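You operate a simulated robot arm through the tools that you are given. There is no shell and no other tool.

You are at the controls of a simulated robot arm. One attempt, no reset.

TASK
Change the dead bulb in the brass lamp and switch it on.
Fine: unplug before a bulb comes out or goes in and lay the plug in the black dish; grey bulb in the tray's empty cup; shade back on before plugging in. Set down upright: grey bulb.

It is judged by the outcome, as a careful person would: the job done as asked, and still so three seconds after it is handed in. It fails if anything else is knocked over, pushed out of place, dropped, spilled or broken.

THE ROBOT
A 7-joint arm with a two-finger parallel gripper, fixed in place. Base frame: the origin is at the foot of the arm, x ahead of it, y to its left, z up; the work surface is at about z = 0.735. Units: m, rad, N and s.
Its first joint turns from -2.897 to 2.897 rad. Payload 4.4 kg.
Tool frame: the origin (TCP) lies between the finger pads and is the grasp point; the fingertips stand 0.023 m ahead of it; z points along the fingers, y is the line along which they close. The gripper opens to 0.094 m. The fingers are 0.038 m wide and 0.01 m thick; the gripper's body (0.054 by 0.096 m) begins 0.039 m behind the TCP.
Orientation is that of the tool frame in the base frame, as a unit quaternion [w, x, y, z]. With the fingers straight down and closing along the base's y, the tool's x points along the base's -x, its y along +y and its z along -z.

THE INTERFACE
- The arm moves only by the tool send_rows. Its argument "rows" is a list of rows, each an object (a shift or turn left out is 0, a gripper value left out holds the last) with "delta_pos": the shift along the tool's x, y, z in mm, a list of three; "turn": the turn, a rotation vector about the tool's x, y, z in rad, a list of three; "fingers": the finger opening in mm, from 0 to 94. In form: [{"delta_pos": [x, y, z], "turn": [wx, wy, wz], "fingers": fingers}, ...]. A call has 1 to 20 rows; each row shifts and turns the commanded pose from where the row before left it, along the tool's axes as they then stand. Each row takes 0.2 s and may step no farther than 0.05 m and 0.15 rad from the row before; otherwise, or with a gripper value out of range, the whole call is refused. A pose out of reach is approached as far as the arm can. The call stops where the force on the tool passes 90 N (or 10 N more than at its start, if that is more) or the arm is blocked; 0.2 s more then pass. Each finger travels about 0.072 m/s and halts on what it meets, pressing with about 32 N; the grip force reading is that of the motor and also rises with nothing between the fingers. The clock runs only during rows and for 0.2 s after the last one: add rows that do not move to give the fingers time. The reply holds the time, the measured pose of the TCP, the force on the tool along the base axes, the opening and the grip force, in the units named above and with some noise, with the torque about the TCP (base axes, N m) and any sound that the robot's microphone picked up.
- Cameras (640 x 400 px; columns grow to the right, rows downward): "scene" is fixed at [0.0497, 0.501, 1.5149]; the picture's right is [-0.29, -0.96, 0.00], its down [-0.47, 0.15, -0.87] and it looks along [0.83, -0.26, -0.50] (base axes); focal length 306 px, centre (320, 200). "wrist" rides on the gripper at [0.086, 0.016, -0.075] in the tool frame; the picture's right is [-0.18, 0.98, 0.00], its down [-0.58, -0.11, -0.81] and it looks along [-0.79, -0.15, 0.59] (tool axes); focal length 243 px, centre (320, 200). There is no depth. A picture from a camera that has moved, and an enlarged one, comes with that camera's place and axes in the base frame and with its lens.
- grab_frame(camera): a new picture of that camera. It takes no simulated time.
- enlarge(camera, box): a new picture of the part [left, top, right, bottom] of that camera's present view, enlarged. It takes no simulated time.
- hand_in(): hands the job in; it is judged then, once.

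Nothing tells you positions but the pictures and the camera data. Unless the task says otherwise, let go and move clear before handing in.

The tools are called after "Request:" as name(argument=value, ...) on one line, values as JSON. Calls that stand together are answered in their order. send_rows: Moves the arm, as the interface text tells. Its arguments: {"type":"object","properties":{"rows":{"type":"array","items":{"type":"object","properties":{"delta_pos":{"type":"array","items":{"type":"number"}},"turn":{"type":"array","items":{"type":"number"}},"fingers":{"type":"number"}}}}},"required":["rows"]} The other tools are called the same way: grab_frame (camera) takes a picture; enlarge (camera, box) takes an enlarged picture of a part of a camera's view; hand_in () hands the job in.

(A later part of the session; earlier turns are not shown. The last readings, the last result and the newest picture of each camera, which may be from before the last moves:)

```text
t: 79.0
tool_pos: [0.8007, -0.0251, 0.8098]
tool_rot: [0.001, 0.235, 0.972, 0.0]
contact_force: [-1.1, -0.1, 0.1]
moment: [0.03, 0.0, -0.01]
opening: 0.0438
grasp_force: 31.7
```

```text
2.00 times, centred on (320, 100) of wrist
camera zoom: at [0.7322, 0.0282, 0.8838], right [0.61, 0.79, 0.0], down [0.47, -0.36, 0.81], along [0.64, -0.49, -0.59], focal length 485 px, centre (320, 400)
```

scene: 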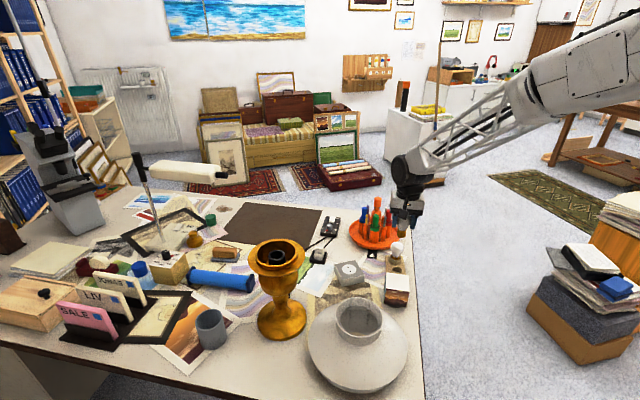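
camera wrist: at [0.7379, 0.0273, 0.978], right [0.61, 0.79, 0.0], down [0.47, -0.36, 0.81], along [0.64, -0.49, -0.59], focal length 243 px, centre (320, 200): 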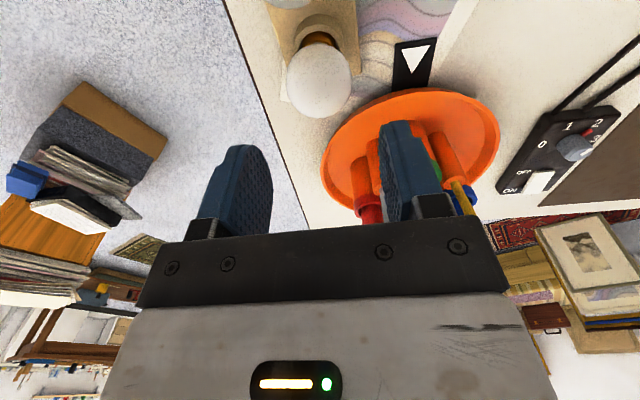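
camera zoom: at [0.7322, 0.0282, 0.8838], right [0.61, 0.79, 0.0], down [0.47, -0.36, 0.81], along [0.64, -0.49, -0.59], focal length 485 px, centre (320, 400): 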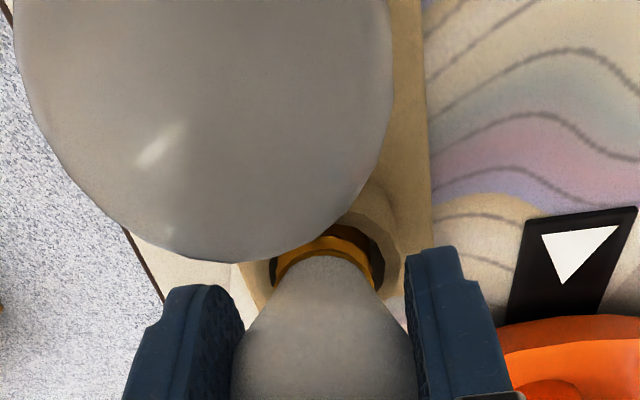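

Same grip as before (43.8 mm). I'll lift the new bulb straight up clear of the tray.

Request:
send_rows(rows=[{"delta_pos": [0, 0, -8]}, {"delta_pos": [0, 0, -15]}, {"delta_pos": [0, 0, -25]}, {"delta_pos": [0, 0, -40]}, {"delta_pos": [0, 0, -45]}, {"delta_pos": [0, 0, -45]}, {"delta_pos": [0, 0, -45]}, {"delta_pos": [0, 0, -45]}, {"delta_pos": [0, 0, -45]}])

Request:
grab_frame(camera="scene")

Request:
enlarge(camera="wrist", box=[220, 0, 420, 200])

Request:
enlarge(camera="scene", box=[340, 220, 430, 320])

```text
t: 81.0
tool_pos: [0.7966, -0.024, 1.1224]
tool_rot: [0.001, 0.234, 0.972, 0.001]
contact_force: [0.6, -0.2, -0.2]
moment: [0.01, 0.0, 0.0]
opening: 0.0439
grasp_force: 32.1
```

```text
taken
```

scene: 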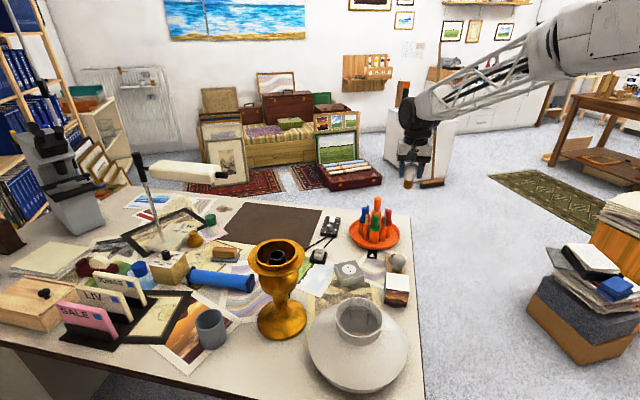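

```text
2.00 times, centred on (320, 100) of wrist
camera zoom: at [0.7282, 0.0281, 1.1971], right [0.61, 0.79, 0.0], down [0.47, -0.36, 0.81], along [0.64, -0.49, -0.59], focal length 485 px, centre (320, 400)
```

zoom: 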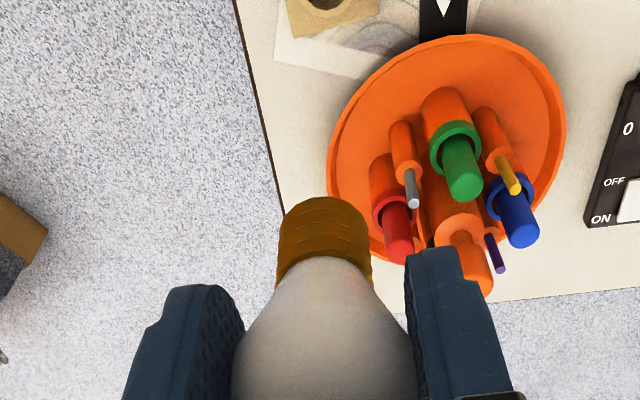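

```text
4.00 times, centred on (385, 270) of scene
camera zoom: at [0.0497, 0.501, 1.5149], right [-0.29, -0.96, 0.0], down [-0.47, 0.15, -0.87], along [0.83, -0.26, -0.5], focal length 1222 px, centre (60, -80)
```

zoom: 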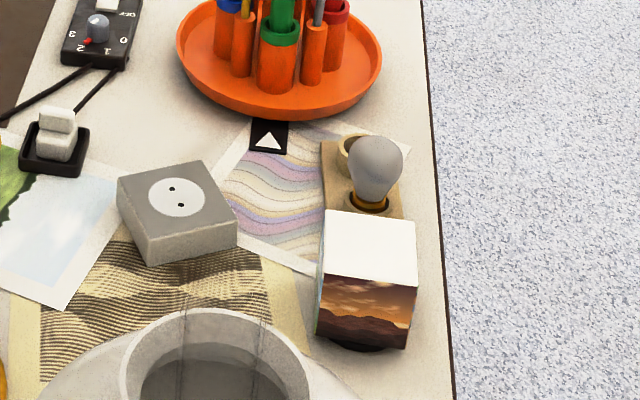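

The new bulb is out and the tray looks right. I'll carry it over the lamp and rotate counter-clockwise first, leaving room to screw it in clockwise.

Request:
send_rows(rows=[{"delta_pos": [30.4, 34.5, 0]}, {"delta_pos": [30.4, 34.5, 0]}, {"delta_pos": [30.4, 34.5, 0]}, {"delta_pos": [30.4, 34.5, 0]}, {"delta_pos": [30.4, 34.5, 0]}, {"delta_pos": [30.4, 34.5, 0]}, {"delta_pos": [30.4, 34.5, 0]}, {"delta_pos": [30.4, 34.5, 0]}, {"delta_pos": [30.4, 34.5, 0]}, {"delta_pos": [30.4, 34.5, 0]}])

Request:
send_rows(rows=[{"turn": [0, 0, -0.144]}, {"turn": [0, 0, -0.144]}, {"turn": [0, 0, -0.144]}, {"turn": [0, 0, -0.144]}, {"turn": [0, 0, -0.144]}, {"turn": [0, 0, -0.144]}, {"turn": [0, 0, -0.144]}, {"turn": [0, 0, -0.144]}, {"turn": [0, 0, -0.144]}, {"turn": [0, 0, -0.144]}, {"turn": [0, 0, -0.144]}, {"turn": [0, 0, -0.144]}, {"turn": [0, 0, -0.144]}])

Request:
enlarge(camera="wrist", box=[220, 0, 420, 200])

Request:
enlarge(camera="scene", box=[235, 170, 335, 290])

```text
t: 83.2
tool_pos: [0.6874, 0.4202, 1.1244]
tool_rot: [0.0, 0.235, 0.972, 0.001]
contact_force: [-0.2, 0.1, 0.3]
moment: [0.01, -0.01, -0.01]
opening: 0.0438
grasp_force: 31.9
```

```text
t: 86.0
tool_pos: [0.6863, 0.4205, 1.1254]
tool_rot: [0.0, -0.644, 0.765, -0.001]
contact_force: [-0.4, 0.6, -0.5]
moment: [0.0, 0.01, -0.03]
opening: 0.044
grasp_force: 31.4
```

```text
2.00 times, centred on (320, 100) of wrist
camera zoom: at [0.6559, 0.3378, 1.1976], right [-0.94, 0.35, 0.0], down [0.2, 0.55, 0.81], along [0.28, 0.76, -0.59], focal length 485 px, centre (320, 400)
```

zoom: 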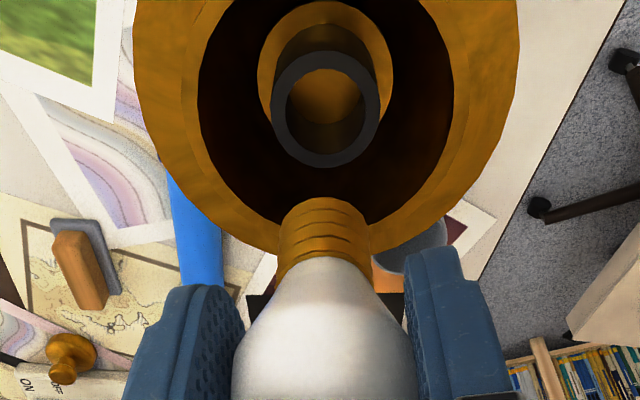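

```text
3.33 times, centred on (285, 230) of scene
camera zoom: at [0.0497, 0.501, 1.5149], right [-0.29, -0.96, 0.0], down [-0.47, 0.15, -0.87], along [0.83, -0.26, -0.5], focal length 1019 px, centre (437, 100)
```

zoom: 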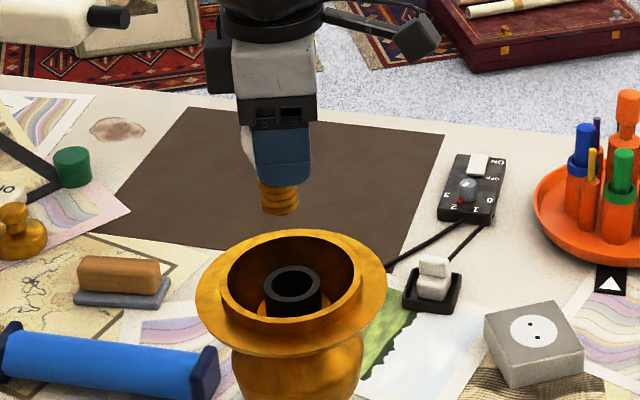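

The cap hangs just above the holder. I'll nudge into line and descend to just above the holder for a close check.

Request:
send_rows(rows=[{"delta_pos": [2.8, 2, 0]}, {"delta_pos": [0, 0, 30]}, {"delta_pos": [0, 0, 25]}, {"delta_pos": [0, 0, 10]}, {"delta_pos": [0, 0, 0]}])

Request:
enlarge(camera="wrist", box=[260, 40, 380, 160])

Request:
enlarge(camera="scene", box=[255, 215, 305, 275])

```text
t: 87.2
tool_pos: [0.6822, 0.4188, 1.059]
tool_rot: [0.0, -0.644, 0.765, -0.001]
contact_force: [0.3, 1.0, -0.3]
moment: [-0.01, 0.0, 0.0]
opening: 0.0438
grasp_force: 32.0
```

```text
3.33 times, centred on (320, 100) of wrist
camera zoom: at [0.6532, 0.3353, 1.1316], right [-0.94, 0.35, 0.0], down [0.2, 0.55, 0.81], along [0.28, 0.76, -0.59], focal length 809 px, centre (320, 533)
```

zoom: 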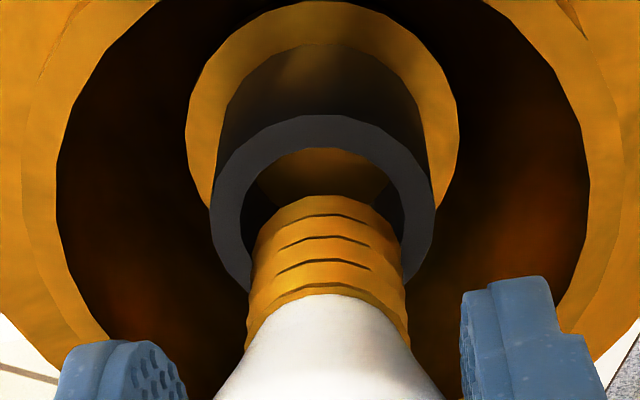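

```text
6.67 times, centred on (280, 245) of scene
camera zoom: at [0.0497, 0.501, 1.5149], right [-0.29, -0.96, 0.0], down [-0.47, 0.15, -0.87], along [0.83, -0.26, -0.5], focal length 2038 px, centre (587, -100)
```

zoom: 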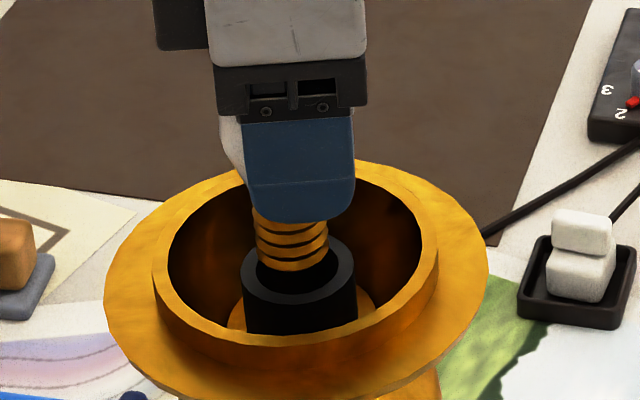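

The cap is within about 1 mm of the holder's axis. I'll make a small correction and lower in small steps, watching force.

Request:
send_rows(rows=[{"delta_pos": [1.3, -0.5, 0]}, {"delta_pos": [0, 0, 4]}, {"delta_pos": [0, 0, 4]}, {"delta_pos": [0, 0, 0]}])

Request:
enlarge(camera="wrist", box=[260, 40, 380, 160])

Request:
enlarge(camera="scene", box=[265, 230, 295, 265])

```text
t: 88.2
tool_pos: [0.6844, 0.4168, 1.0495]
tool_rot: [0.001, -0.644, 0.765, -0.001]
contact_force: [0.4, 0.7, -0.9]
moment: [0.02, -0.03, 0.0]
opening: 0.0438
grasp_force: 31.9
```

```text
3.33 times, centred on (320, 100) of wrist
camera zoom: at [0.6546, 0.3343, 1.1237], right [-0.94, 0.35, 0.0], down [0.2, 0.55, 0.81], along [0.28, 0.76, -0.59], focal length 809 px, centre (320, 533)
```

zoom: 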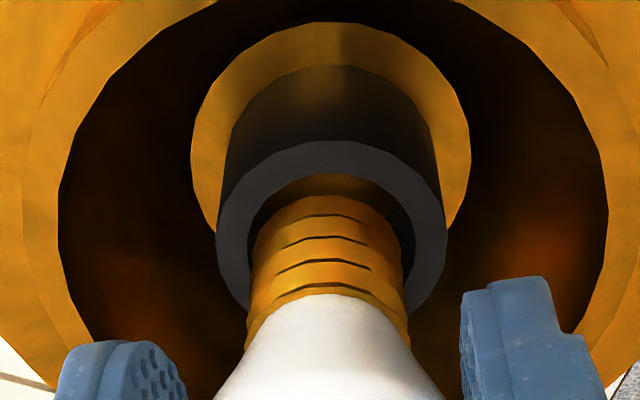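

```text
11.43 times, centred on (280, 248) of scene
camera zoom: at [0.0497, 0.501, 1.5149], right [-0.29, -0.96, 0.0], down [-0.47, 0.15, -0.87], along [0.83, -0.26, -0.5], focal length 3493 px, centre (777, -343)
```

zoom: 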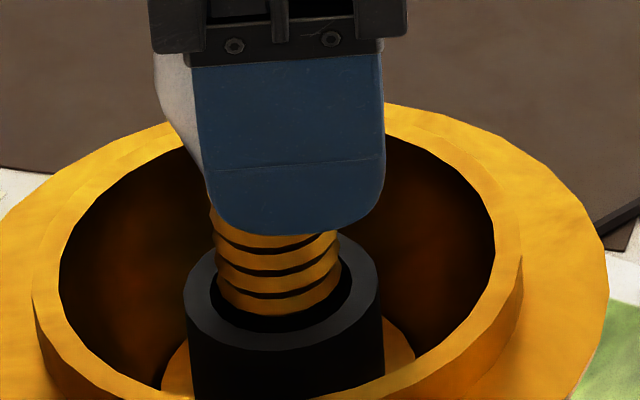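

Request:
send_rows(rows=[{"delta_pos": [1.4, 1.0, 0]}, {"delta_pos": [0, 0, 2]}, {"delta_pos": [0, 0, 0]}])

Request:
enlarge(camera="wrist", box=[260, 40, 380, 160])

Request:
enlarge(camera="scene", box=[265, 230, 295, 265])

```text
t: 89.0
tool_pos: [0.6833, 0.4154, 1.0471]
tool_rot: [0.0, -0.644, 0.765, 0.0]
contact_force: [-0.1, 0.7, -0.1]
moment: [0.01, -0.02, 0.02]
opening: 0.0438
grasp_force: 31.8
```

```text
3.33 times, centred on (320, 100) of wrist
camera zoom: at [0.6534, 0.3333, 1.1212], right [-0.94, 0.35, 0.0], down [0.2, 0.55, 0.81], along [0.28, 0.76, -0.59], focal length 809 px, centre (320, 533)
```

zoom: 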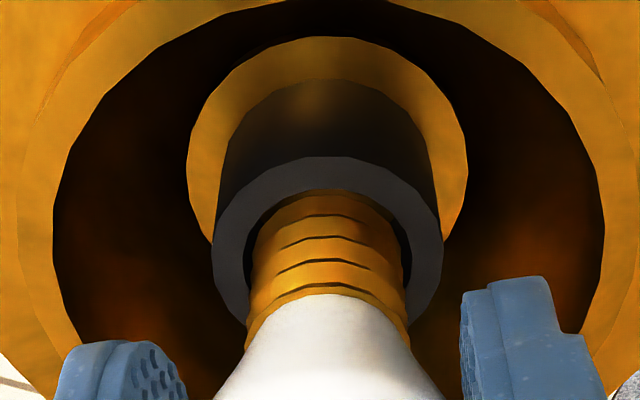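

```text
11.43 times, centred on (280, 248) of scene
camera zoom: at [0.0497, 0.501, 1.5149], right [-0.29, -0.96, 0.0], down [-0.47, 0.15, -0.87], along [0.83, -0.26, -0.5], focal length 3493 px, centre (777, -343)
```

zoom: 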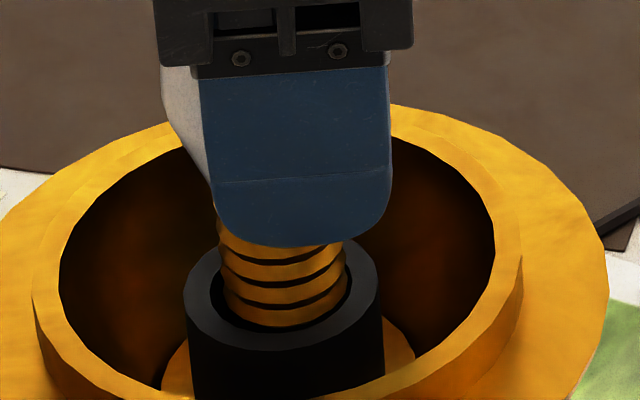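

Well aligned now; the cap is entering the holder. Lowering further in steps.

Request:
send_rows(rows=[{"delta_pos": [0, 0, 3]}, {"delta_pos": [0, 0, 3]}, {"delta_pos": [0, 0, 0]}])

Request:
send_rows(rows=[{"delta_pos": [0, 0, 3]}, {"delta_pos": [0, 0, 3]}, {"delta_pos": [0, 0, 0]}])

Request:
enlarge(camera="wrist", box=[260, 40, 380, 160])

Request:
enlarge(camera="scene", box=[265, 230, 295, 265])

```text
t: 89.8
tool_pos: [0.6836, 0.4161, 1.0426]
tool_rot: [0.001, -0.644, 0.765, 0.0]
contact_force: [0.0, 0.0, 0.1]
moment: [0.0, -0.02, 0.01]
opening: 0.0439
grasp_force: 32.2
```

```text
t: 90.6
tool_pos: [0.6844, 0.4165, 1.0347]
tool_rot: [0.001, -0.643, 0.766, 0.0]
contact_force: [0.3, 0.6, 0.0]
moment: [-0.01, -0.01, -0.01]
opening: 0.0438
grasp_force: 31.4
```

```text
3.33 times, centred on (320, 100) of wrist
camera zoom: at [0.6536, 0.3331, 1.1092], right [-0.94, 0.35, 0.0], down [0.2, 0.55, 0.81], along [0.28, 0.76, -0.59], focal length 809 px, centre (320, 533)
```

zoom: 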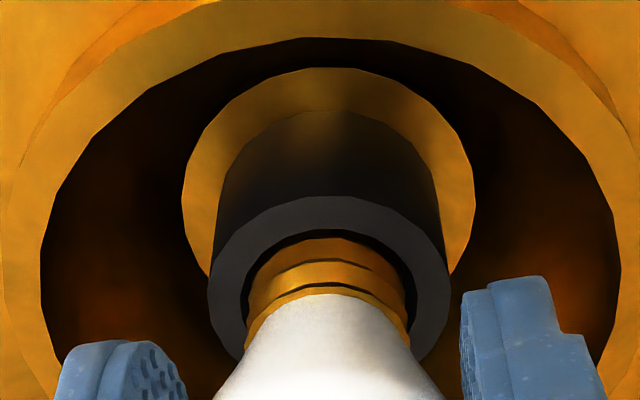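

```text
11.43 times, centred on (280, 248) of scene
camera zoom: at [0.0497, 0.501, 1.5149], right [-0.29, -0.96, 0.0], down [-0.47, 0.15, -0.87], along [0.83, -0.26, -0.5], focal length 3493 px, centre (777, -343)
```

zoom: 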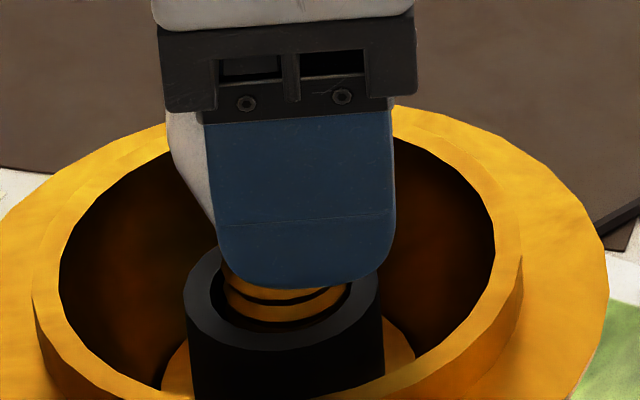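

Request:
send_rows(rows=[{"delta_pos": [0, 0, 3]}, {"delta_pos": [0, 0, 3]}, {"delta_pos": [0, 0, 0]}])

Request:
send_rows(rows=[{"delta_pos": [0, 0, 2]}, {"delta_pos": [0, 0, 2]}, {"delta_pos": [0, 0, 0]}])

Request:
send_rows(rows=[{"delta_pos": [0, 0, 1]}, {"delta_pos": [0, 0, 0]}])

```text
t: 91.4
tool_pos: [0.6821, 0.4149, 1.0311]
tool_rot: [0.002, -0.644, 0.765, 0.0]
contact_force: [-0.5, -0.3, -1.3]
moment: [-0.02, -0.02, 0.0]
opening: 0.0439
grasp_force: 32.1
```

```text
t: 92.2
tool_pos: [0.6824, 0.4165, 1.0247]
tool_rot: [0.001, -0.644, 0.765, 0.0]
contact_force: [0.1, -0.3, 0.0]
moment: [0.02, 0.0, 0.0]
opening: 0.0435
grasp_force: 32.1
```

```text
t: 92.8
tool_pos: [0.6832, 0.4162, 1.0266]
tool_rot: [0.001, -0.644, 0.765, 0.0]
contact_force: [0.2, 0.3, -0.5]
moment: [0.01, 0.01, 0.0]
opening: 0.0438
grasp_force: 31.9
```

Request:
send_rows(rows=[{"delta_pos": [0, 0, 1]}, {"delta_pos": [0, 0, 0]}])

Request:
send_rows(rows=[{"delta_pos": [0, 0, 1]}, {"delta_pos": [0, 0, 0]}])

Request:
send_rows(rows=[{"delta_pos": [0, 0, 1]}, {"delta_pos": [0, 0, 0]}])

Request:
enlarge(camera="wrist", box=[260, 40, 380, 160])

```text
t: 93.4
tool_pos: [0.6829, 0.4167, 1.0258]
tool_rot: [0.001, -0.644, 0.765, -0.001]
contact_force: [-0.4, 0.6, -0.3]
moment: [-0.02, 0.01, 0.01]
opening: 0.0439
grasp_force: 32.1
```

```text
t: 94.0
tool_pos: [0.683, 0.4162, 1.025]
tool_rot: [0.001, -0.644, 0.765, -0.001]
contact_force: [-0.2, -1.0, -0.4]
moment: [-0.03, 0.0, 0.03]
opening: 0.0435
grasp_force: 32.3
```

```text
t: 94.6
tool_pos: [0.6834, 0.4156, 1.0229]
tool_rot: [0.001, -0.644, 0.765, -0.001]
contact_force: [-0.3, 0.0, -0.6]
moment: [-0.01, -0.01, 0.01]
opening: 0.0437
grasp_force: 31.8
```

```text
3.33 times, centred on (320, 100) of wrist
camera zoom: at [0.6533, 0.3329, 1.097], right [-0.94, 0.35, 0.0], down [0.2, 0.55, 0.81], along [0.28, 0.76, -0.59], focal length 809 px, centre (320, 533)
```

zoom: 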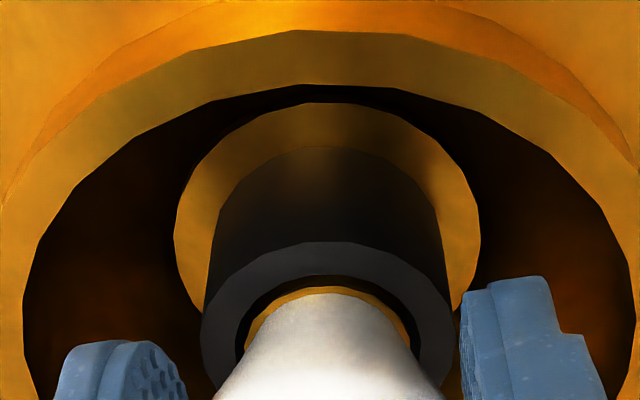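

Request:
send_rows(rows=[{"delta_pos": [0, 0, 1]}, {"delta_pos": [0, 0, 0]}])

Request:
send_rows(rows=[{"delta_pos": [0, 0, 1]}, {"delta_pos": [0, 0, 0]}])

Request:
send_rows(rows=[{"delta_pos": [0, 0, 1]}, {"delta_pos": [0, 0, 0]}])

```text
t: 95.2
tool_pos: [0.6842, 0.4163, 1.0236]
tool_rot: [0.002, -0.644, 0.765, 0.0]
contact_force: [2.4, 0.6, 11.0]
moment: [0.07, -0.26, -0.06]
opening: 0.0436
grasp_force: 31.5
```

```text
t: 95.8
tool_pos: [0.6835, 0.4151, 1.0211]
tool_rot: [0.002, -0.644, 0.765, -0.001]
contact_force: [-3.9, 0.5, 21.9]
moment: [0.24, 0.41, 0.0]
opening: 0.0433
grasp_force: 32.3
```

```text
t: 96.4
tool_pos: [0.6843, 0.4163, 1.0192]
tool_rot: [0.001, -0.644, 0.765, 0.0]
contact_force: [4.8, 1.0, 16.7]
moment: [0.16, -0.36, -0.08]
opening: 0.0437
grasp_force: 32.6
```

The bulb is seated on the holder's bottom. I'll release, recentre the gripper on the lamp axis (about 6 mm forward), regrip, and then screw clockwise.

Request:
send_rows(rows=[{"delta_pos": [0, 0, -1.5]}, {"fingers": 54}, {"delta_pos": [0, 0, 0]}, {"delta_pos": [-3, 0, 0]}, {"delta_pos": [-3.3, 0, 0]}, {"fingers": 30}, {"fingers": 30}, {"delta_pos": [0, 0, 0]}])

Request:
enlarge(camera="wrist", box=[220, 0, 420, 200])

```text
t: 98.2
tool_pos: [0.6843, 0.4234, 1.0219]
tool_rot: [0.001, -0.644, 0.765, -0.001]
contact_force: [-0.4, 0.2, 0.0]
moment: [0.01, 0.0, -0.02]
opening: 0.0433
grasp_force: 31.7
```

```text
2.00 times, centred on (320, 100) of wrist
camera zoom: at [0.6546, 0.3399, 1.0947], right [-0.94, 0.35, 0.0], down [0.2, 0.55, 0.81], along [0.28, 0.76, -0.59], focal length 485 px, centre (320, 400)
```

zoom: 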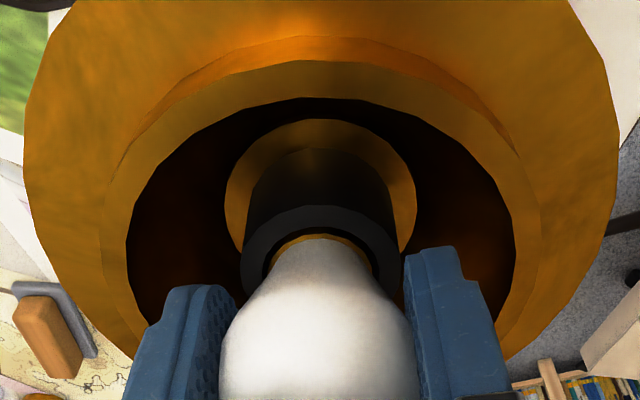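

Recentred and regripped. Now I'll screw it in clockwise, watching torque and sound.

Request:
send_rows(rows=[{"delta_pos": [0, 0, 0.5], "turn": [0, 0, 0.14]}, {"turn": [0, 0, 0.14]}, {"turn": [0, 0, 0.14]}, {"turn": [0, 0, 0.14]}, {"turn": [0, 0, 0.14]}, {"turn": [0, 0, 0.14]}])

```text
t: 99.6
tool_pos: [0.6849, 0.4216, 1.0206]
tool_rot: [0.001, -0.275, 0.961, 0.0]
contact_force: [1.5, 0.2, 2.0]
moment: [-0.04, -0.05, 0.03]
opening: 0.0434
grasp_force: 31.8
```

Request:
send_rows(rows=[{"delta_pos": [0, 0, 0.3], "turn": [0, 0, 0.14]}, {"turn": [0, 0, 0.14]}, {"turn": [0, 0, 0.14]}, {"turn": [0, 0, 0.14]}, {"turn": [0, 0, 0.14]}, {"turn": [0, 0, 0.14]}, {"turn": [0, 0, 0.14]}, {"turn": [0, 0, 0.14]}])

Request:
enlarge(camera="wrist", box=[220, 0, 420, 200])

```text
t: 101.4
tool_pos: [0.6841, 0.4216, 1.0199]
tool_rot: [0.0, 0.277, 0.961, 0.0]
contact_force: [0.1, 6.7, -0.4]
moment: [0.2, 0.0, 0.02]
opening: 0.0433
grasp_force: 32.4
```

```text
2.00 times, centred on (320, 100) of wrist
camera zoom: at [0.6203, 0.4815, 1.0938], right [0.68, 0.73, 0.0], down [0.43, -0.4, 0.81], along [0.59, -0.55, -0.59], focal length 485 px, centre (320, 400)
```

zoom: 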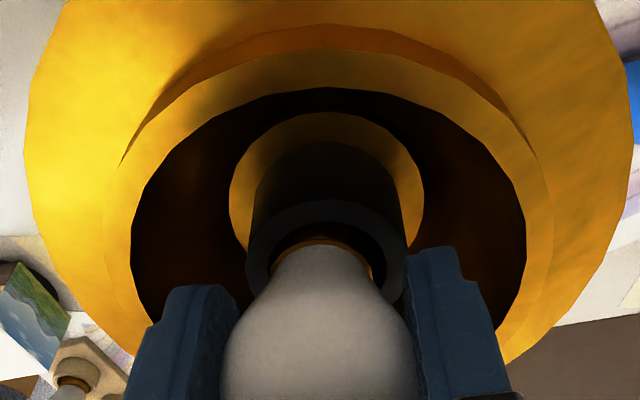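

Request:
send_rows(rows=[{"delta_pos": [0, 0, 0.3], "turn": [0, 0, 0.14]}, {"turn": [0, 0, 0.14]}, {"turn": [0, 0, 0.14]}, {"turn": [0, 0, 0.14]}, {"turn": [0, 0, 0.14]}, {"turn": [0, 0, 0.14]}, {"turn": [0, 0, 0.14]}])

Request:
send_rows(rows=[{"delta_pos": [0, 0, -1]}, {"delta_pos": [0, 0, 0]}])

```text
t: 103.0
tool_pos: [0.6831, 0.4223, 1.0196]
tool_rot: [0.002, 0.697, 0.717, 0.001]
contact_force: [1.1, -0.1, 5.3]
moment: [0.0, 0.03, 0.0]
opening: 0.0428
grasp_force: 32.5
```

```text
t: 103.6
tool_pos: [0.6847, 0.4222, 1.022]
tool_rot: [0.001, 0.696, 0.718, 0.001]
contact_force: [0.0, -0.6, -0.4]
moment: [0.02, 0.0, -0.01]
opening: 0.0429
grasp_force: 31.8
```

Request:
send_rows(rows=[{"delta_pos": [0, 0, -1.5]}, {"delta_pos": [0, 0, 0]}])

Request:
enlarge(camera="wrist", box=[220, 0, 420, 200])

```text
t: 104.2
tool_pos: [0.684, 0.4222, 1.022]
tool_rot: [0.0, 0.695, 0.719, 0.001]
contact_force: [-0.7, 2.8, -0.8]
moment: [0.11, 0.05, 0.0]
opening: 0.0429
grasp_force: 32.5
```

```text
2.00 times, centred on (320, 100) of wrist
camera zoom: at [0.6985, 0.5082, 1.0961], right [0.99, -0.15, 0.0], down [-0.09, -0.58, 0.81], along [-0.12, -0.8, -0.59], focal length 485 px, centre (320, 400)
```

zoom: 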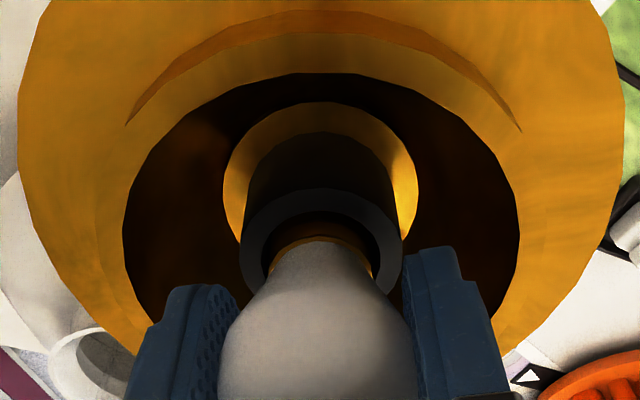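

The bulb is a loose push-and-twist fit. I'll press it back down to full seat with a final clockwise nudge and confirm contact.

Request:
send_rows(rows=[{"delta_pos": [0, 0, 2]}, {"delta_pos": [0, 0, 1]}, {"delta_pos": [0, 0, 0.5]}, {"delta_pos": [0, 0, 0]}])

```text
t: 105.2
tool_pos: [0.6848, 0.4225, 1.0199]
tool_rot: [0.001, 0.696, 0.718, 0.001]
contact_force: [-3.3, 4.3, 16.1]
moment: [0.08, 0.1, -0.04]
opening: 0.0427
grasp_force: 32.7
```

Request:
send_rows(rows=[{"turn": [0, 0, 0.12]}, {"delta_pos": [0, 0, -1]}, {"fingers": 52}, {"fingers": 60}, {"delta_pos": [0, 0, -15]}, {"delta_pos": [0, 0, -30]}, {"delta_pos": [0, 0, -40]}, {"delta_pos": [0, 0, -40]}, {"delta_pos": [0, 0, -40]}])

Request:
grab_frame(camera="scene")

Request:
enlarge(camera="scene", box=[245, 225, 325, 300])

```text
t: 107.2
tool_pos: [0.6836, 0.425, 1.1845]
tool_rot: [0.001, 0.738, 0.675, 0.0]
contact_force: [0.0, -0.4, -0.7]
moment: [0.03, 0.01, -0.02]
opening: 0.06
grasp_force: 0.0
```

```text
taken
```

scene: 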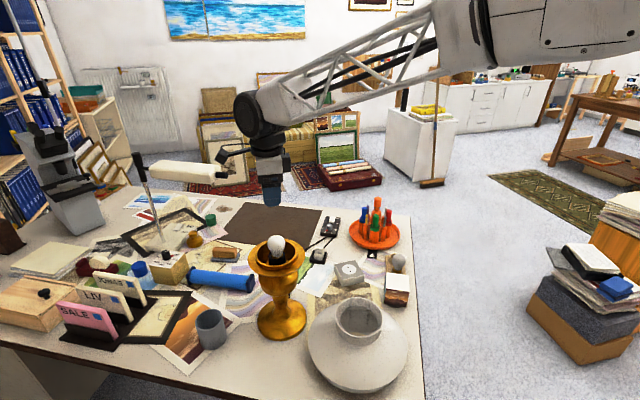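

```text
5.33 times, centred on (285, 262) of scene
camera zoom: at [0.0497, 0.501, 1.5149], right [-0.29, -0.96, 0.0], down [-0.47, 0.15, -0.87], along [0.83, -0.26, -0.5], focal length 1630 px, centre (507, -133)
```

zoom: 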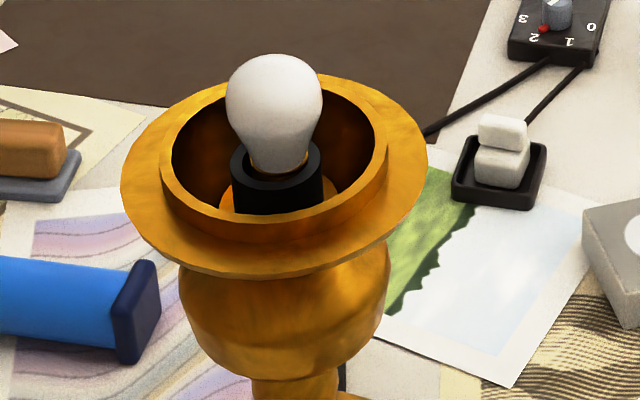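

The new bulb sits exactly where the old one did. Next I'll return to the shade: rotate back to standard yaw and move above it to locate the chimney axis.

Request:
send_rows(rows=[{"turn": [0, 0, -0.139], "fingers": 80}, {"turn": [0, 0, -0.139]}, {"turn": [0, 0, -0.139]}, {"turn": [0, 0, -0.139]}, {"turn": [0, 0, -0.139]}, {"turn": [0, 0, -0.139]}, {"turn": [0, 0, -0.139]}, {"turn": [0, 0, -0.139]}, {"turn": [0, 0, -0.139]}, {"turn": [0, 0, -0.139]}, {"turn": [0, 0, -0.139]}, {"turn": [0, 0, -0.131]}])

Request:
send_rows(rows=[{"delta_pos": [34, -32, 0]}, {"delta_pos": [34, -32, 0]}, {"delta_pos": [34, -32, 0]}, {"delta_pos": [34, -32, 0]}, {"delta_pos": [34, -32, 0]}, {"delta_pos": [30, -14, 0]}])

Request:
grab_frame(camera="wrist")

Request:
enlarge(camera="wrist", box=[220, 0, 420, 140])

```text
t: 109.8
tool_pos: [0.6851, 0.4223, 1.1843]
tool_rot: [0.002, -0.001, 1.0, 0.001]
contact_force: [0.2, 0.3, 0.5]
moment: [0.02, 0.0, 0.0]
opening: 0.0798
grasp_force: 0.0
```

```text
t: 111.2
tool_pos: [0.4829, 0.2474, 1.183]
tool_rot: [0.002, 0.0, 1.0, 0.0]
contact_force: [-0.2, 0.5, 0.0]
moment: [0.0, -0.01, 0.0]
opening: 0.0801
grasp_force: 0.0
```

```text
taken
camera wrist: at [0.3972, 0.2621, 1.2562], right [0.18, 0.98, 0.0], down [0.58, -0.11, 0.81], along [0.79, -0.15, -0.59], focal length 243 px, centre (320, 200)
```

wrist: 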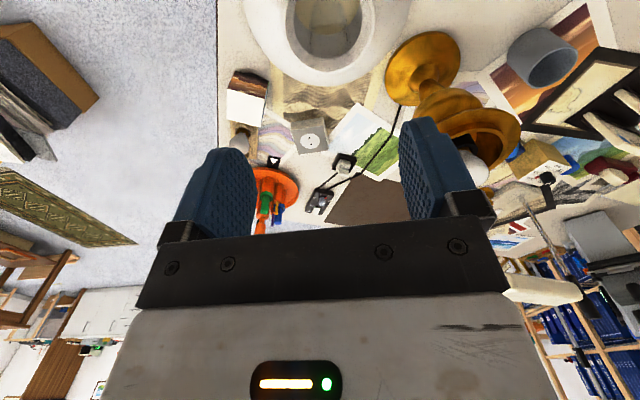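

```text
2.86 times, centred on (320, 70) of wrist
camera zoom: at [0.3972, 0.2621, 1.2562], right [0.18, 0.98, 0.0], down [0.58, -0.11, 0.81], along [0.79, -0.15, -0.59], focal length 693 px, centre (320, 571)
```

zoom: 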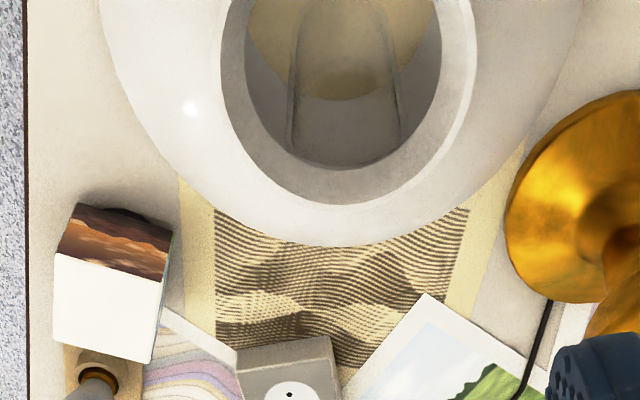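

Request:
send_rows(rows=[{"delta_pos": [40, 0, 0]}, {"delta_pos": [40, 0, 0]}, {"delta_pos": [20, 0, 0]}])

Request:
enlarge(camera="wrist", box=[220, 0, 440, 140])

Request:
enlarge(camera="wrist", box=[280, 10, 380, 110])

```text
t: 112.0
tool_pos: [0.3816, 0.2471, 1.1816]
tool_rot: [0.001, 0.001, 1.0, -0.001]
contact_force: [0.1, -1.0, -0.8]
moment: [0.01, 0.0, -0.01]
opening: 0.08
grasp_force: 0.2
```

```text
2.86 times, centred on (330, 70) of wrist
camera zoom: at [0.2957, 0.2633, 1.2555], right [0.19, 0.98, 0.0], down [0.58, -0.11, 0.81], along [0.79, -0.15, -0.59], focal length 693 px, centre (291, 571)
```

zoom: 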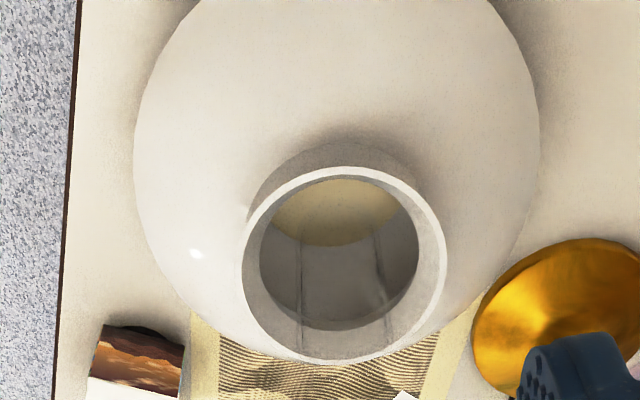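

```text
4.00 times, centred on (330, 60) of wrist
camera zoom: at [0.2957, 0.2633, 1.2555], right [0.19, 0.98, 0.0], down [0.58, -0.11, 0.81], along [0.79, -0.15, -0.59], focal length 970 px, centre (280, 760)
```

zoom: 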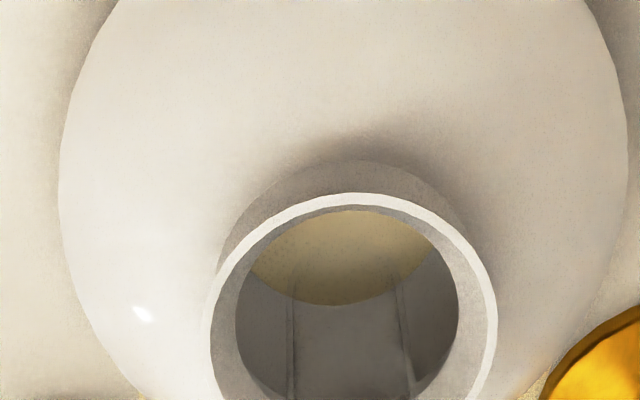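

The assembly's axis is at about (0.520, 0.251), collar top near z≈0.87. I'll move over it and descend with the fingers open, checking centring this time.

Request:
send_rows(rows=[{"delta_pos": [-46, 1.1, 0]}, {"delta_pos": [-46, 1.1, 0]}, {"delta_pos": [-46, 1.2, 0]}, {"delta_pos": [0, 0, 45]}, {"delta_pos": [0, 0, 45]}, {"delta_pos": [0, 0, 45]}, {"delta_pos": [0, 0, 20]}, {"delta_pos": [0, 0, 0]}])

Request:
enlarge(camera="wrist", box=[220, 0, 420, 200])

Request:
enlarge(camera="scene", box=[310, 220, 410, 330])

```text
t: 113.8
tool_pos: [0.5232, 0.252, 1.0296]
tool_rot: [0.001, 0.0, 1.0, 0.0]
contact_force: [0.5, -0.6, -0.4]
moment: [0.01, 0.0, 0.03]
opening: 0.0801
grasp_force: 0.2
```

```text
2.00 times, centred on (320, 100) of wrist
camera zoom: at [0.4369, 0.267, 1.1026], right [0.18, 0.98, 0.0], down [0.58, -0.11, 0.81], along [0.79, -0.15, -0.59], focal length 485 px, centre (320, 400)
```

zoom: 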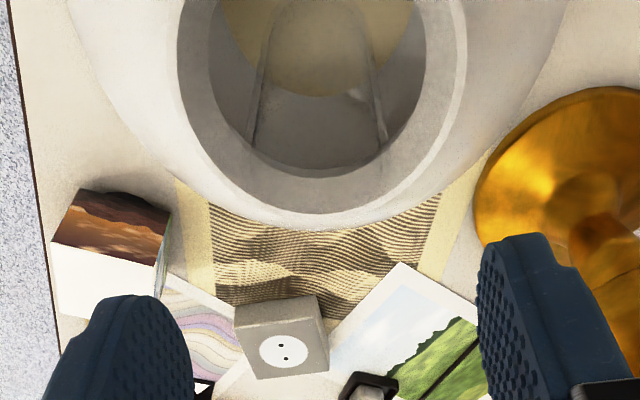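

```text
3.64 times, centred on (360, 275) of scene
camera zoom: at [0.0497, 0.501, 1.5149], right [-0.29, -0.96, 0.0], down [-0.47, 0.15, -0.87], along [0.83, -0.26, -0.5], focal length 1111 px, centre (174, -73)
```

zoom: 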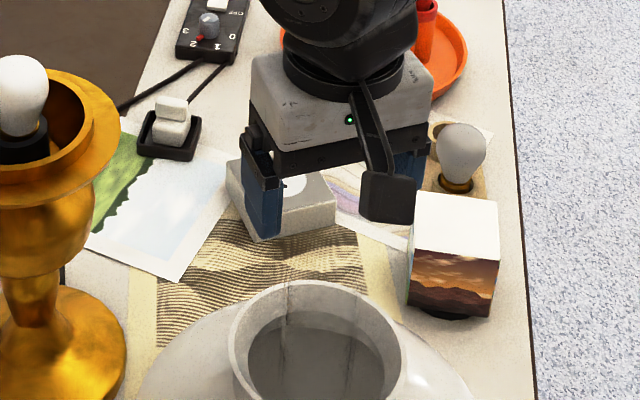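

Request:
send_rows(rows=[{"delta_pos": [0, 0, 40]}, {"delta_pos": [0, 0, 40]}, {"delta_pos": [0, 0, 15]}, {"delta_pos": [0, 0, 0]}])

Request:
enlarge(camera="wrist", box=[220, 20, 420, 220])

Request:
enlarge(camera="scene", box=[320, 240, 400, 340])

```text
t: 114.8
tool_pos: [0.5228, 0.25, 0.9339]
tool_rot: [0.001, 0.0, 1.0, -0.001]
contact_force: [0.7, 0.2, -0.5]
moment: [-0.04, 0.0, -0.01]
opening: 0.08
grasp_force: 0.0
```

```text
2.00 times, centred on (320, 120) of wrist
camera zoom: at [0.4375, 0.2671, 1.0066], right [0.18, 0.98, 0.0], down [0.58, -0.11, 0.81], along [0.79, -0.15, -0.59], focal length 485 px, centre (320, 360)
```

zoom: 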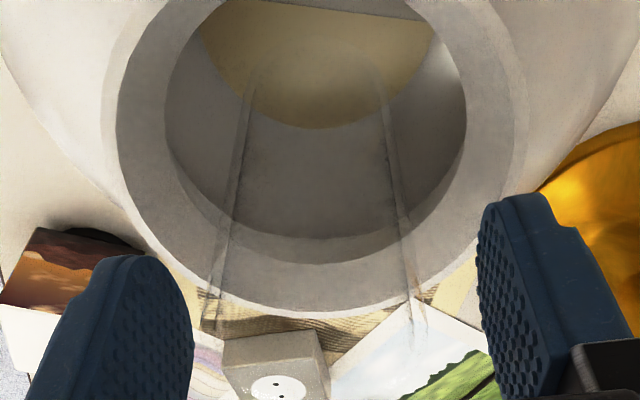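

```text
4.00 times, centred on (360, 290) of scene
camera zoom: at [0.0497, 0.501, 1.5149], right [-0.29, -0.96, 0.0], down [-0.47, 0.15, -0.87], along [0.83, -0.26, -0.5], focal length 1222 px, centre (160, -160)
```

zoom: 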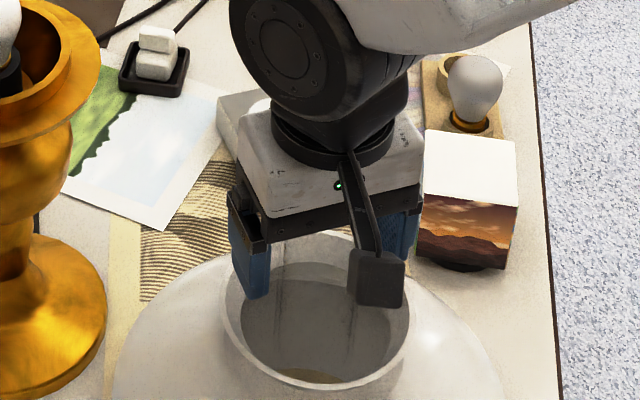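

The chimney is now nearly centred between the fingers (about 4 mm forward). I'll nudge forward, lower a little, and close.

Request:
send_rows(rows=[{"delta_pos": [-4, 0, 0]}, {"delta_pos": [0, 0, 10]}, {"fingers": 62}, {"fingers": 56}, {"fingers": 40}, {"fingers": 40}])

Request:
enlarge(camera="wrist", box=[220, 20, 420, 220])

```text
t: 116.2
tool_pos: [0.5269, 0.2521, 0.9238]
tool_rot: [0.0, -0.001, 1.0, 0.0]
contact_force: [0.1, 1.3, 1.7]
moment: [-0.36, 0.17, 0.01]
opening: 0.0518
grasp_force: 32.2
```

```text
2.00 times, centred on (320, 120) of wrist
camera zoom: at [0.4412, 0.267, 0.9973], right [0.18, 0.98, 0.0], down [0.58, -0.11, 0.81], along [0.79, -0.15, -0.59], focal length 485 px, centre (320, 360)
```

zoom: 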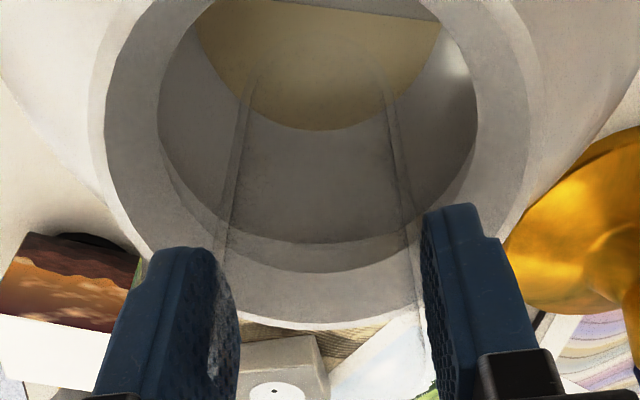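

Gripped at 51.8 mm, centred. I'll lift slightly and check balance.

Request:
send_rows(rows=[{"delta_pos": [0, 0, -5]}, {"delta_pos": [0, 0, -15]}, {"delta_pos": [0, 0, -20]}, {"delta_pos": [0, 0, 0]}])

Request:
enlarge(camera="wrist", box=[220, 20, 420, 220])

Request:
enlarge(camera="scene", box=[290, 230, 430, 400])

```text
t: 117.2
tool_pos: [0.5252, 0.2512, 0.9627]
tool_rot: [0.0, 0.0, 1.0, -0.001]
contact_force: [-0.3, -0.2, -5.5]
moment: [0.0, 0.02, 0.0]
opening: 0.0518
grasp_force: 32.3
```

```text
2.00 times, centred on (320, 120) of wrist
camera zoom: at [0.4405, 0.2659, 1.0364], right [0.18, 0.98, 0.0], down [0.58, -0.11, 0.81], along [0.79, -0.15, -0.59], focal length 485 px, centre (320, 360)
```

zoom: 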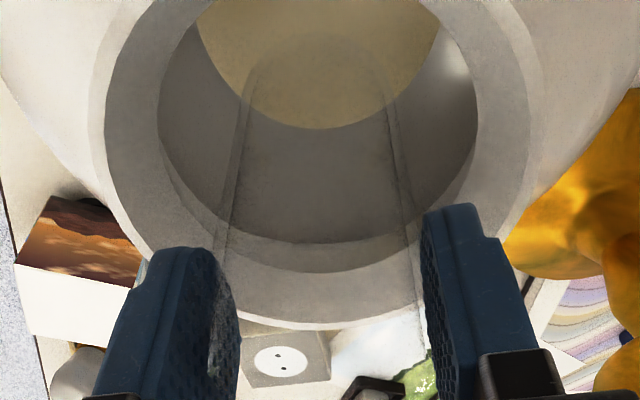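

```text
2.35 times, centred on (360, 315) of scene
camera zoom: at [0.0497, 0.501, 1.5149], right [-0.29, -0.96, 0.0], down [-0.47, 0.15, -0.87], along [0.83, -0.26, -0.5], focal length 719 px, centre (226, -71)
```

zoom: 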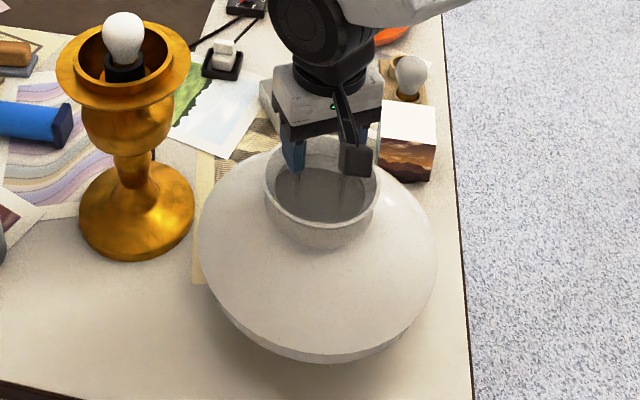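

The load is balanced (no moment), so the assembly's axis is at the TCP. I'll raise it well above the bulb and carry it over the lamp axis (0.684, 0.423).

Request:
send_rows(rows=[{"delta_pos": [0, 0, -42]}, {"delta_pos": [0, 0, -42]}, {"delta_pos": [0, 0, -42]}, {"delta_pos": [0, 0, -42]}, {"delta_pos": [0, 0, -42]}, {"delta_pos": [0, 0, -42]}, {"delta_pos": [0, 0, -42]}, {"delta_pos": [0, 0, -36]}, {"delta_pos": [-31.8, 34.4, 0]}, {"delta_pos": [-31.8, 34.4, 0]}, {"delta_pos": [-31.8, 34.4, 0]}, {"delta_pos": [-31.8, 34.4, 0]}, {"delta_pos": [-31.6, 34.4, 0]}, {"delta_pos": [0, 0, 0]}])

Request:
grab_frame(camera="scene")

Request:
enlarge(camera="wrist", box=[220, 0, 420, 200])

Request:
enlarge(camera="scene", box=[215, 140, 345, 300])

```text
t: 120.2
tool_pos: [0.6895, 0.4215, 1.2947]
tool_rot: [0.001, -0.001, 1.0, 0.0]
contact_force: [0.1, -1.2, -4.7]
moment: [-0.02, -0.05, -0.02]
opening: 0.0519
grasp_force: 31.7
```

```text
taken
```

scene: 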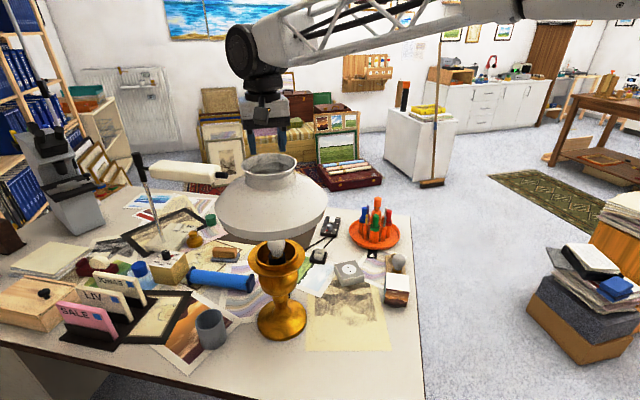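

```text
2.00 times, centred on (320, 100) of wrist
camera zoom: at [0.6036, 0.4379, 1.3691], right [0.18, 0.98, 0.0], down [0.58, -0.11, 0.81], along [0.79, -0.15, -0.59], focal length 485 px, centre (320, 400)
```

zoom: 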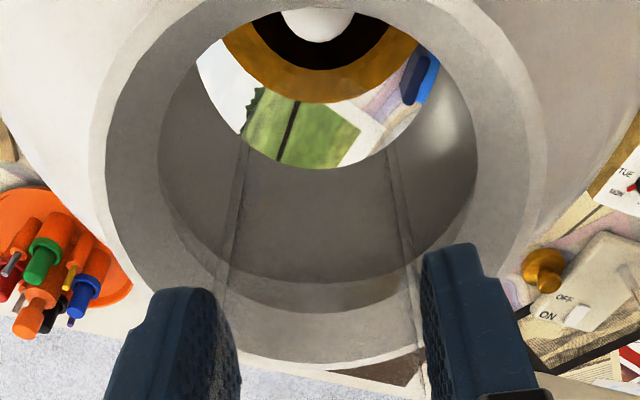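

```text
2.50 times, centred on (280, 220) of scene
camera zoom: at [0.0497, 0.501, 1.5149], right [-0.29, -0.96, 0.0], down [-0.47, 0.15, -0.87], along [0.83, -0.26, -0.5], focal length 764 px, centre (420, 150)
```

zoom: 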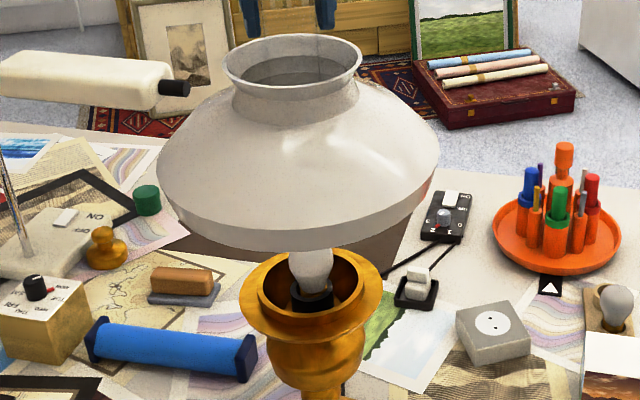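

The measured pose is about 5 mm past the axis in x. I'll correct, then lower partway and look through the chimney at the bulb.

Request:
send_rows(rows=[{"delta_pos": [5, 1, 0]}, {"delta_pos": [0, 0, 0]}, {"delta_pos": [0, 0, 0]}])

Request:
send_rows(rows=[{"delta_pos": [0, 0, 15]}, {"delta_pos": [0, 0, 15]}, {"delta_pos": [0, 0, 0]}])

Request:
enlarge(camera="wrist", box=[220, 0, 420, 200])

Request:
enlarge(camera="scene", box=[240, 220, 330, 300])

```text
t: 121.0
tool_pos: [0.6823, 0.4231, 1.295]
tool_rot: [0.001, 0.0, 1.0, 0.0]
contact_force: [0.3, -0.4, -5.0]
moment: [-0.01, 0.0, 0.02]
opening: 0.0515
grasp_force: 32.3
```

```text
t: 121.8
tool_pos: [0.6825, 0.4241, 1.2645]
tool_rot: [0.001, 0.0, 1.0, 0.0]
contact_force: [1.2, 0.6, -4.7]
moment: [-0.01, -0.05, 0.01]
opening: 0.0516
grasp_force: 31.8
```

```text
2.00 times, centred on (320, 100) of wrist
camera zoom: at [0.595, 0.4399, 1.3389], right [0.18, 0.98, 0.0], down [0.58, -0.11, 0.81], along [0.79, -0.15, -0.59], focal length 485 px, centre (320, 400)
```

zoom: 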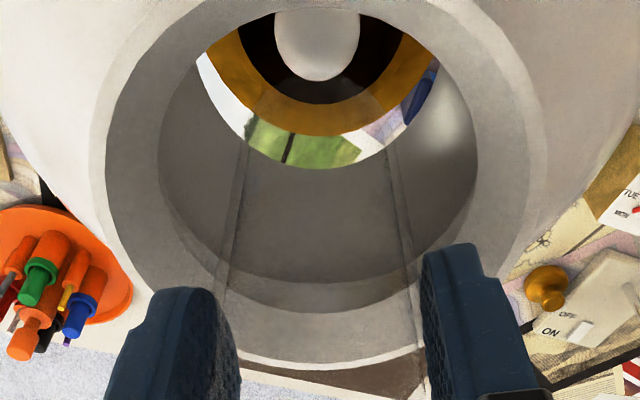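

```text
5.00 times, centred on (285, 260) of scene
camera zoom: at [0.0497, 0.501, 1.5149], right [-0.29, -0.96, 0.0], down [-0.47, 0.15, -0.87], along [0.83, -0.26, -0.5], focal length 1528 px, centre (495, -100)
```

zoom: 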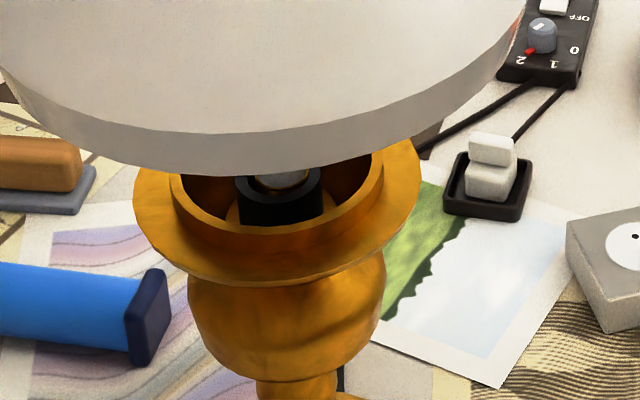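

Lamp axis by several estimates is about (0.685, 0.4226). I'll shift about 3 mm and lower slowly over the bulb while monitoring force.

Request:
send_rows(rows=[{"delta_pos": [-3, -0.7, 0]}, {"delta_pos": [0, 0, 8]}, {"delta_pos": [0, 0, 8]}, {"delta_pos": [0, 0, 0]}])

Request:
send_rows(rows=[{"delta_pos": [0, 0, 4]}, {"delta_pos": [0, 0, 4]}, {"delta_pos": [0, 0, 0]}])

Request:
enlarge(camera="wrist", box=[220, 0, 420, 200])

```text
t: 122.8
tool_pos: [0.6818, 0.4239, 1.2488]
tool_rot: [0.001, 0.001, 1.0, -0.001]
contact_force: [-0.3, 0.5, -5.4]
moment: [0.0, 0.01, 0.0]
opening: 0.0519
grasp_force: 31.6
```

```text
t: 123.6
tool_pos: [0.6811, 0.4244, 1.2405]
tool_rot: [0.001, -0.001, 1.0, 0.0]
contact_force: [-0.1, 0.4, -5.8]
moment: [0.02, -0.02, 0.0]
opening: 0.0516
grasp_force: 32.2
```

```text
2.00 times, centred on (320, 100) of wrist
camera zoom: at [0.5963, 0.4395, 1.3143], right [0.18, 0.98, 0.0], down [0.58, -0.11, 0.81], along [0.79, -0.15, -0.59], focal length 485 px, centre (320, 400)
```

zoom: 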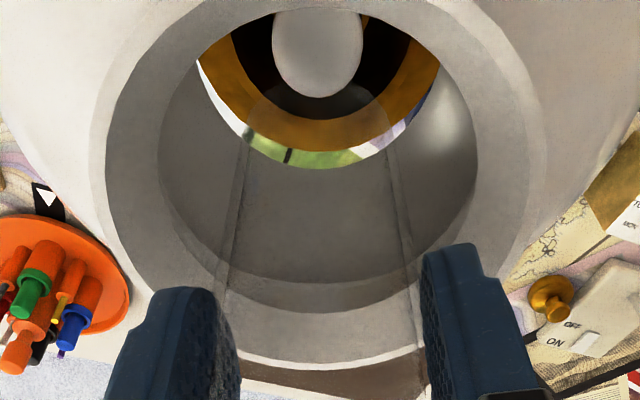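

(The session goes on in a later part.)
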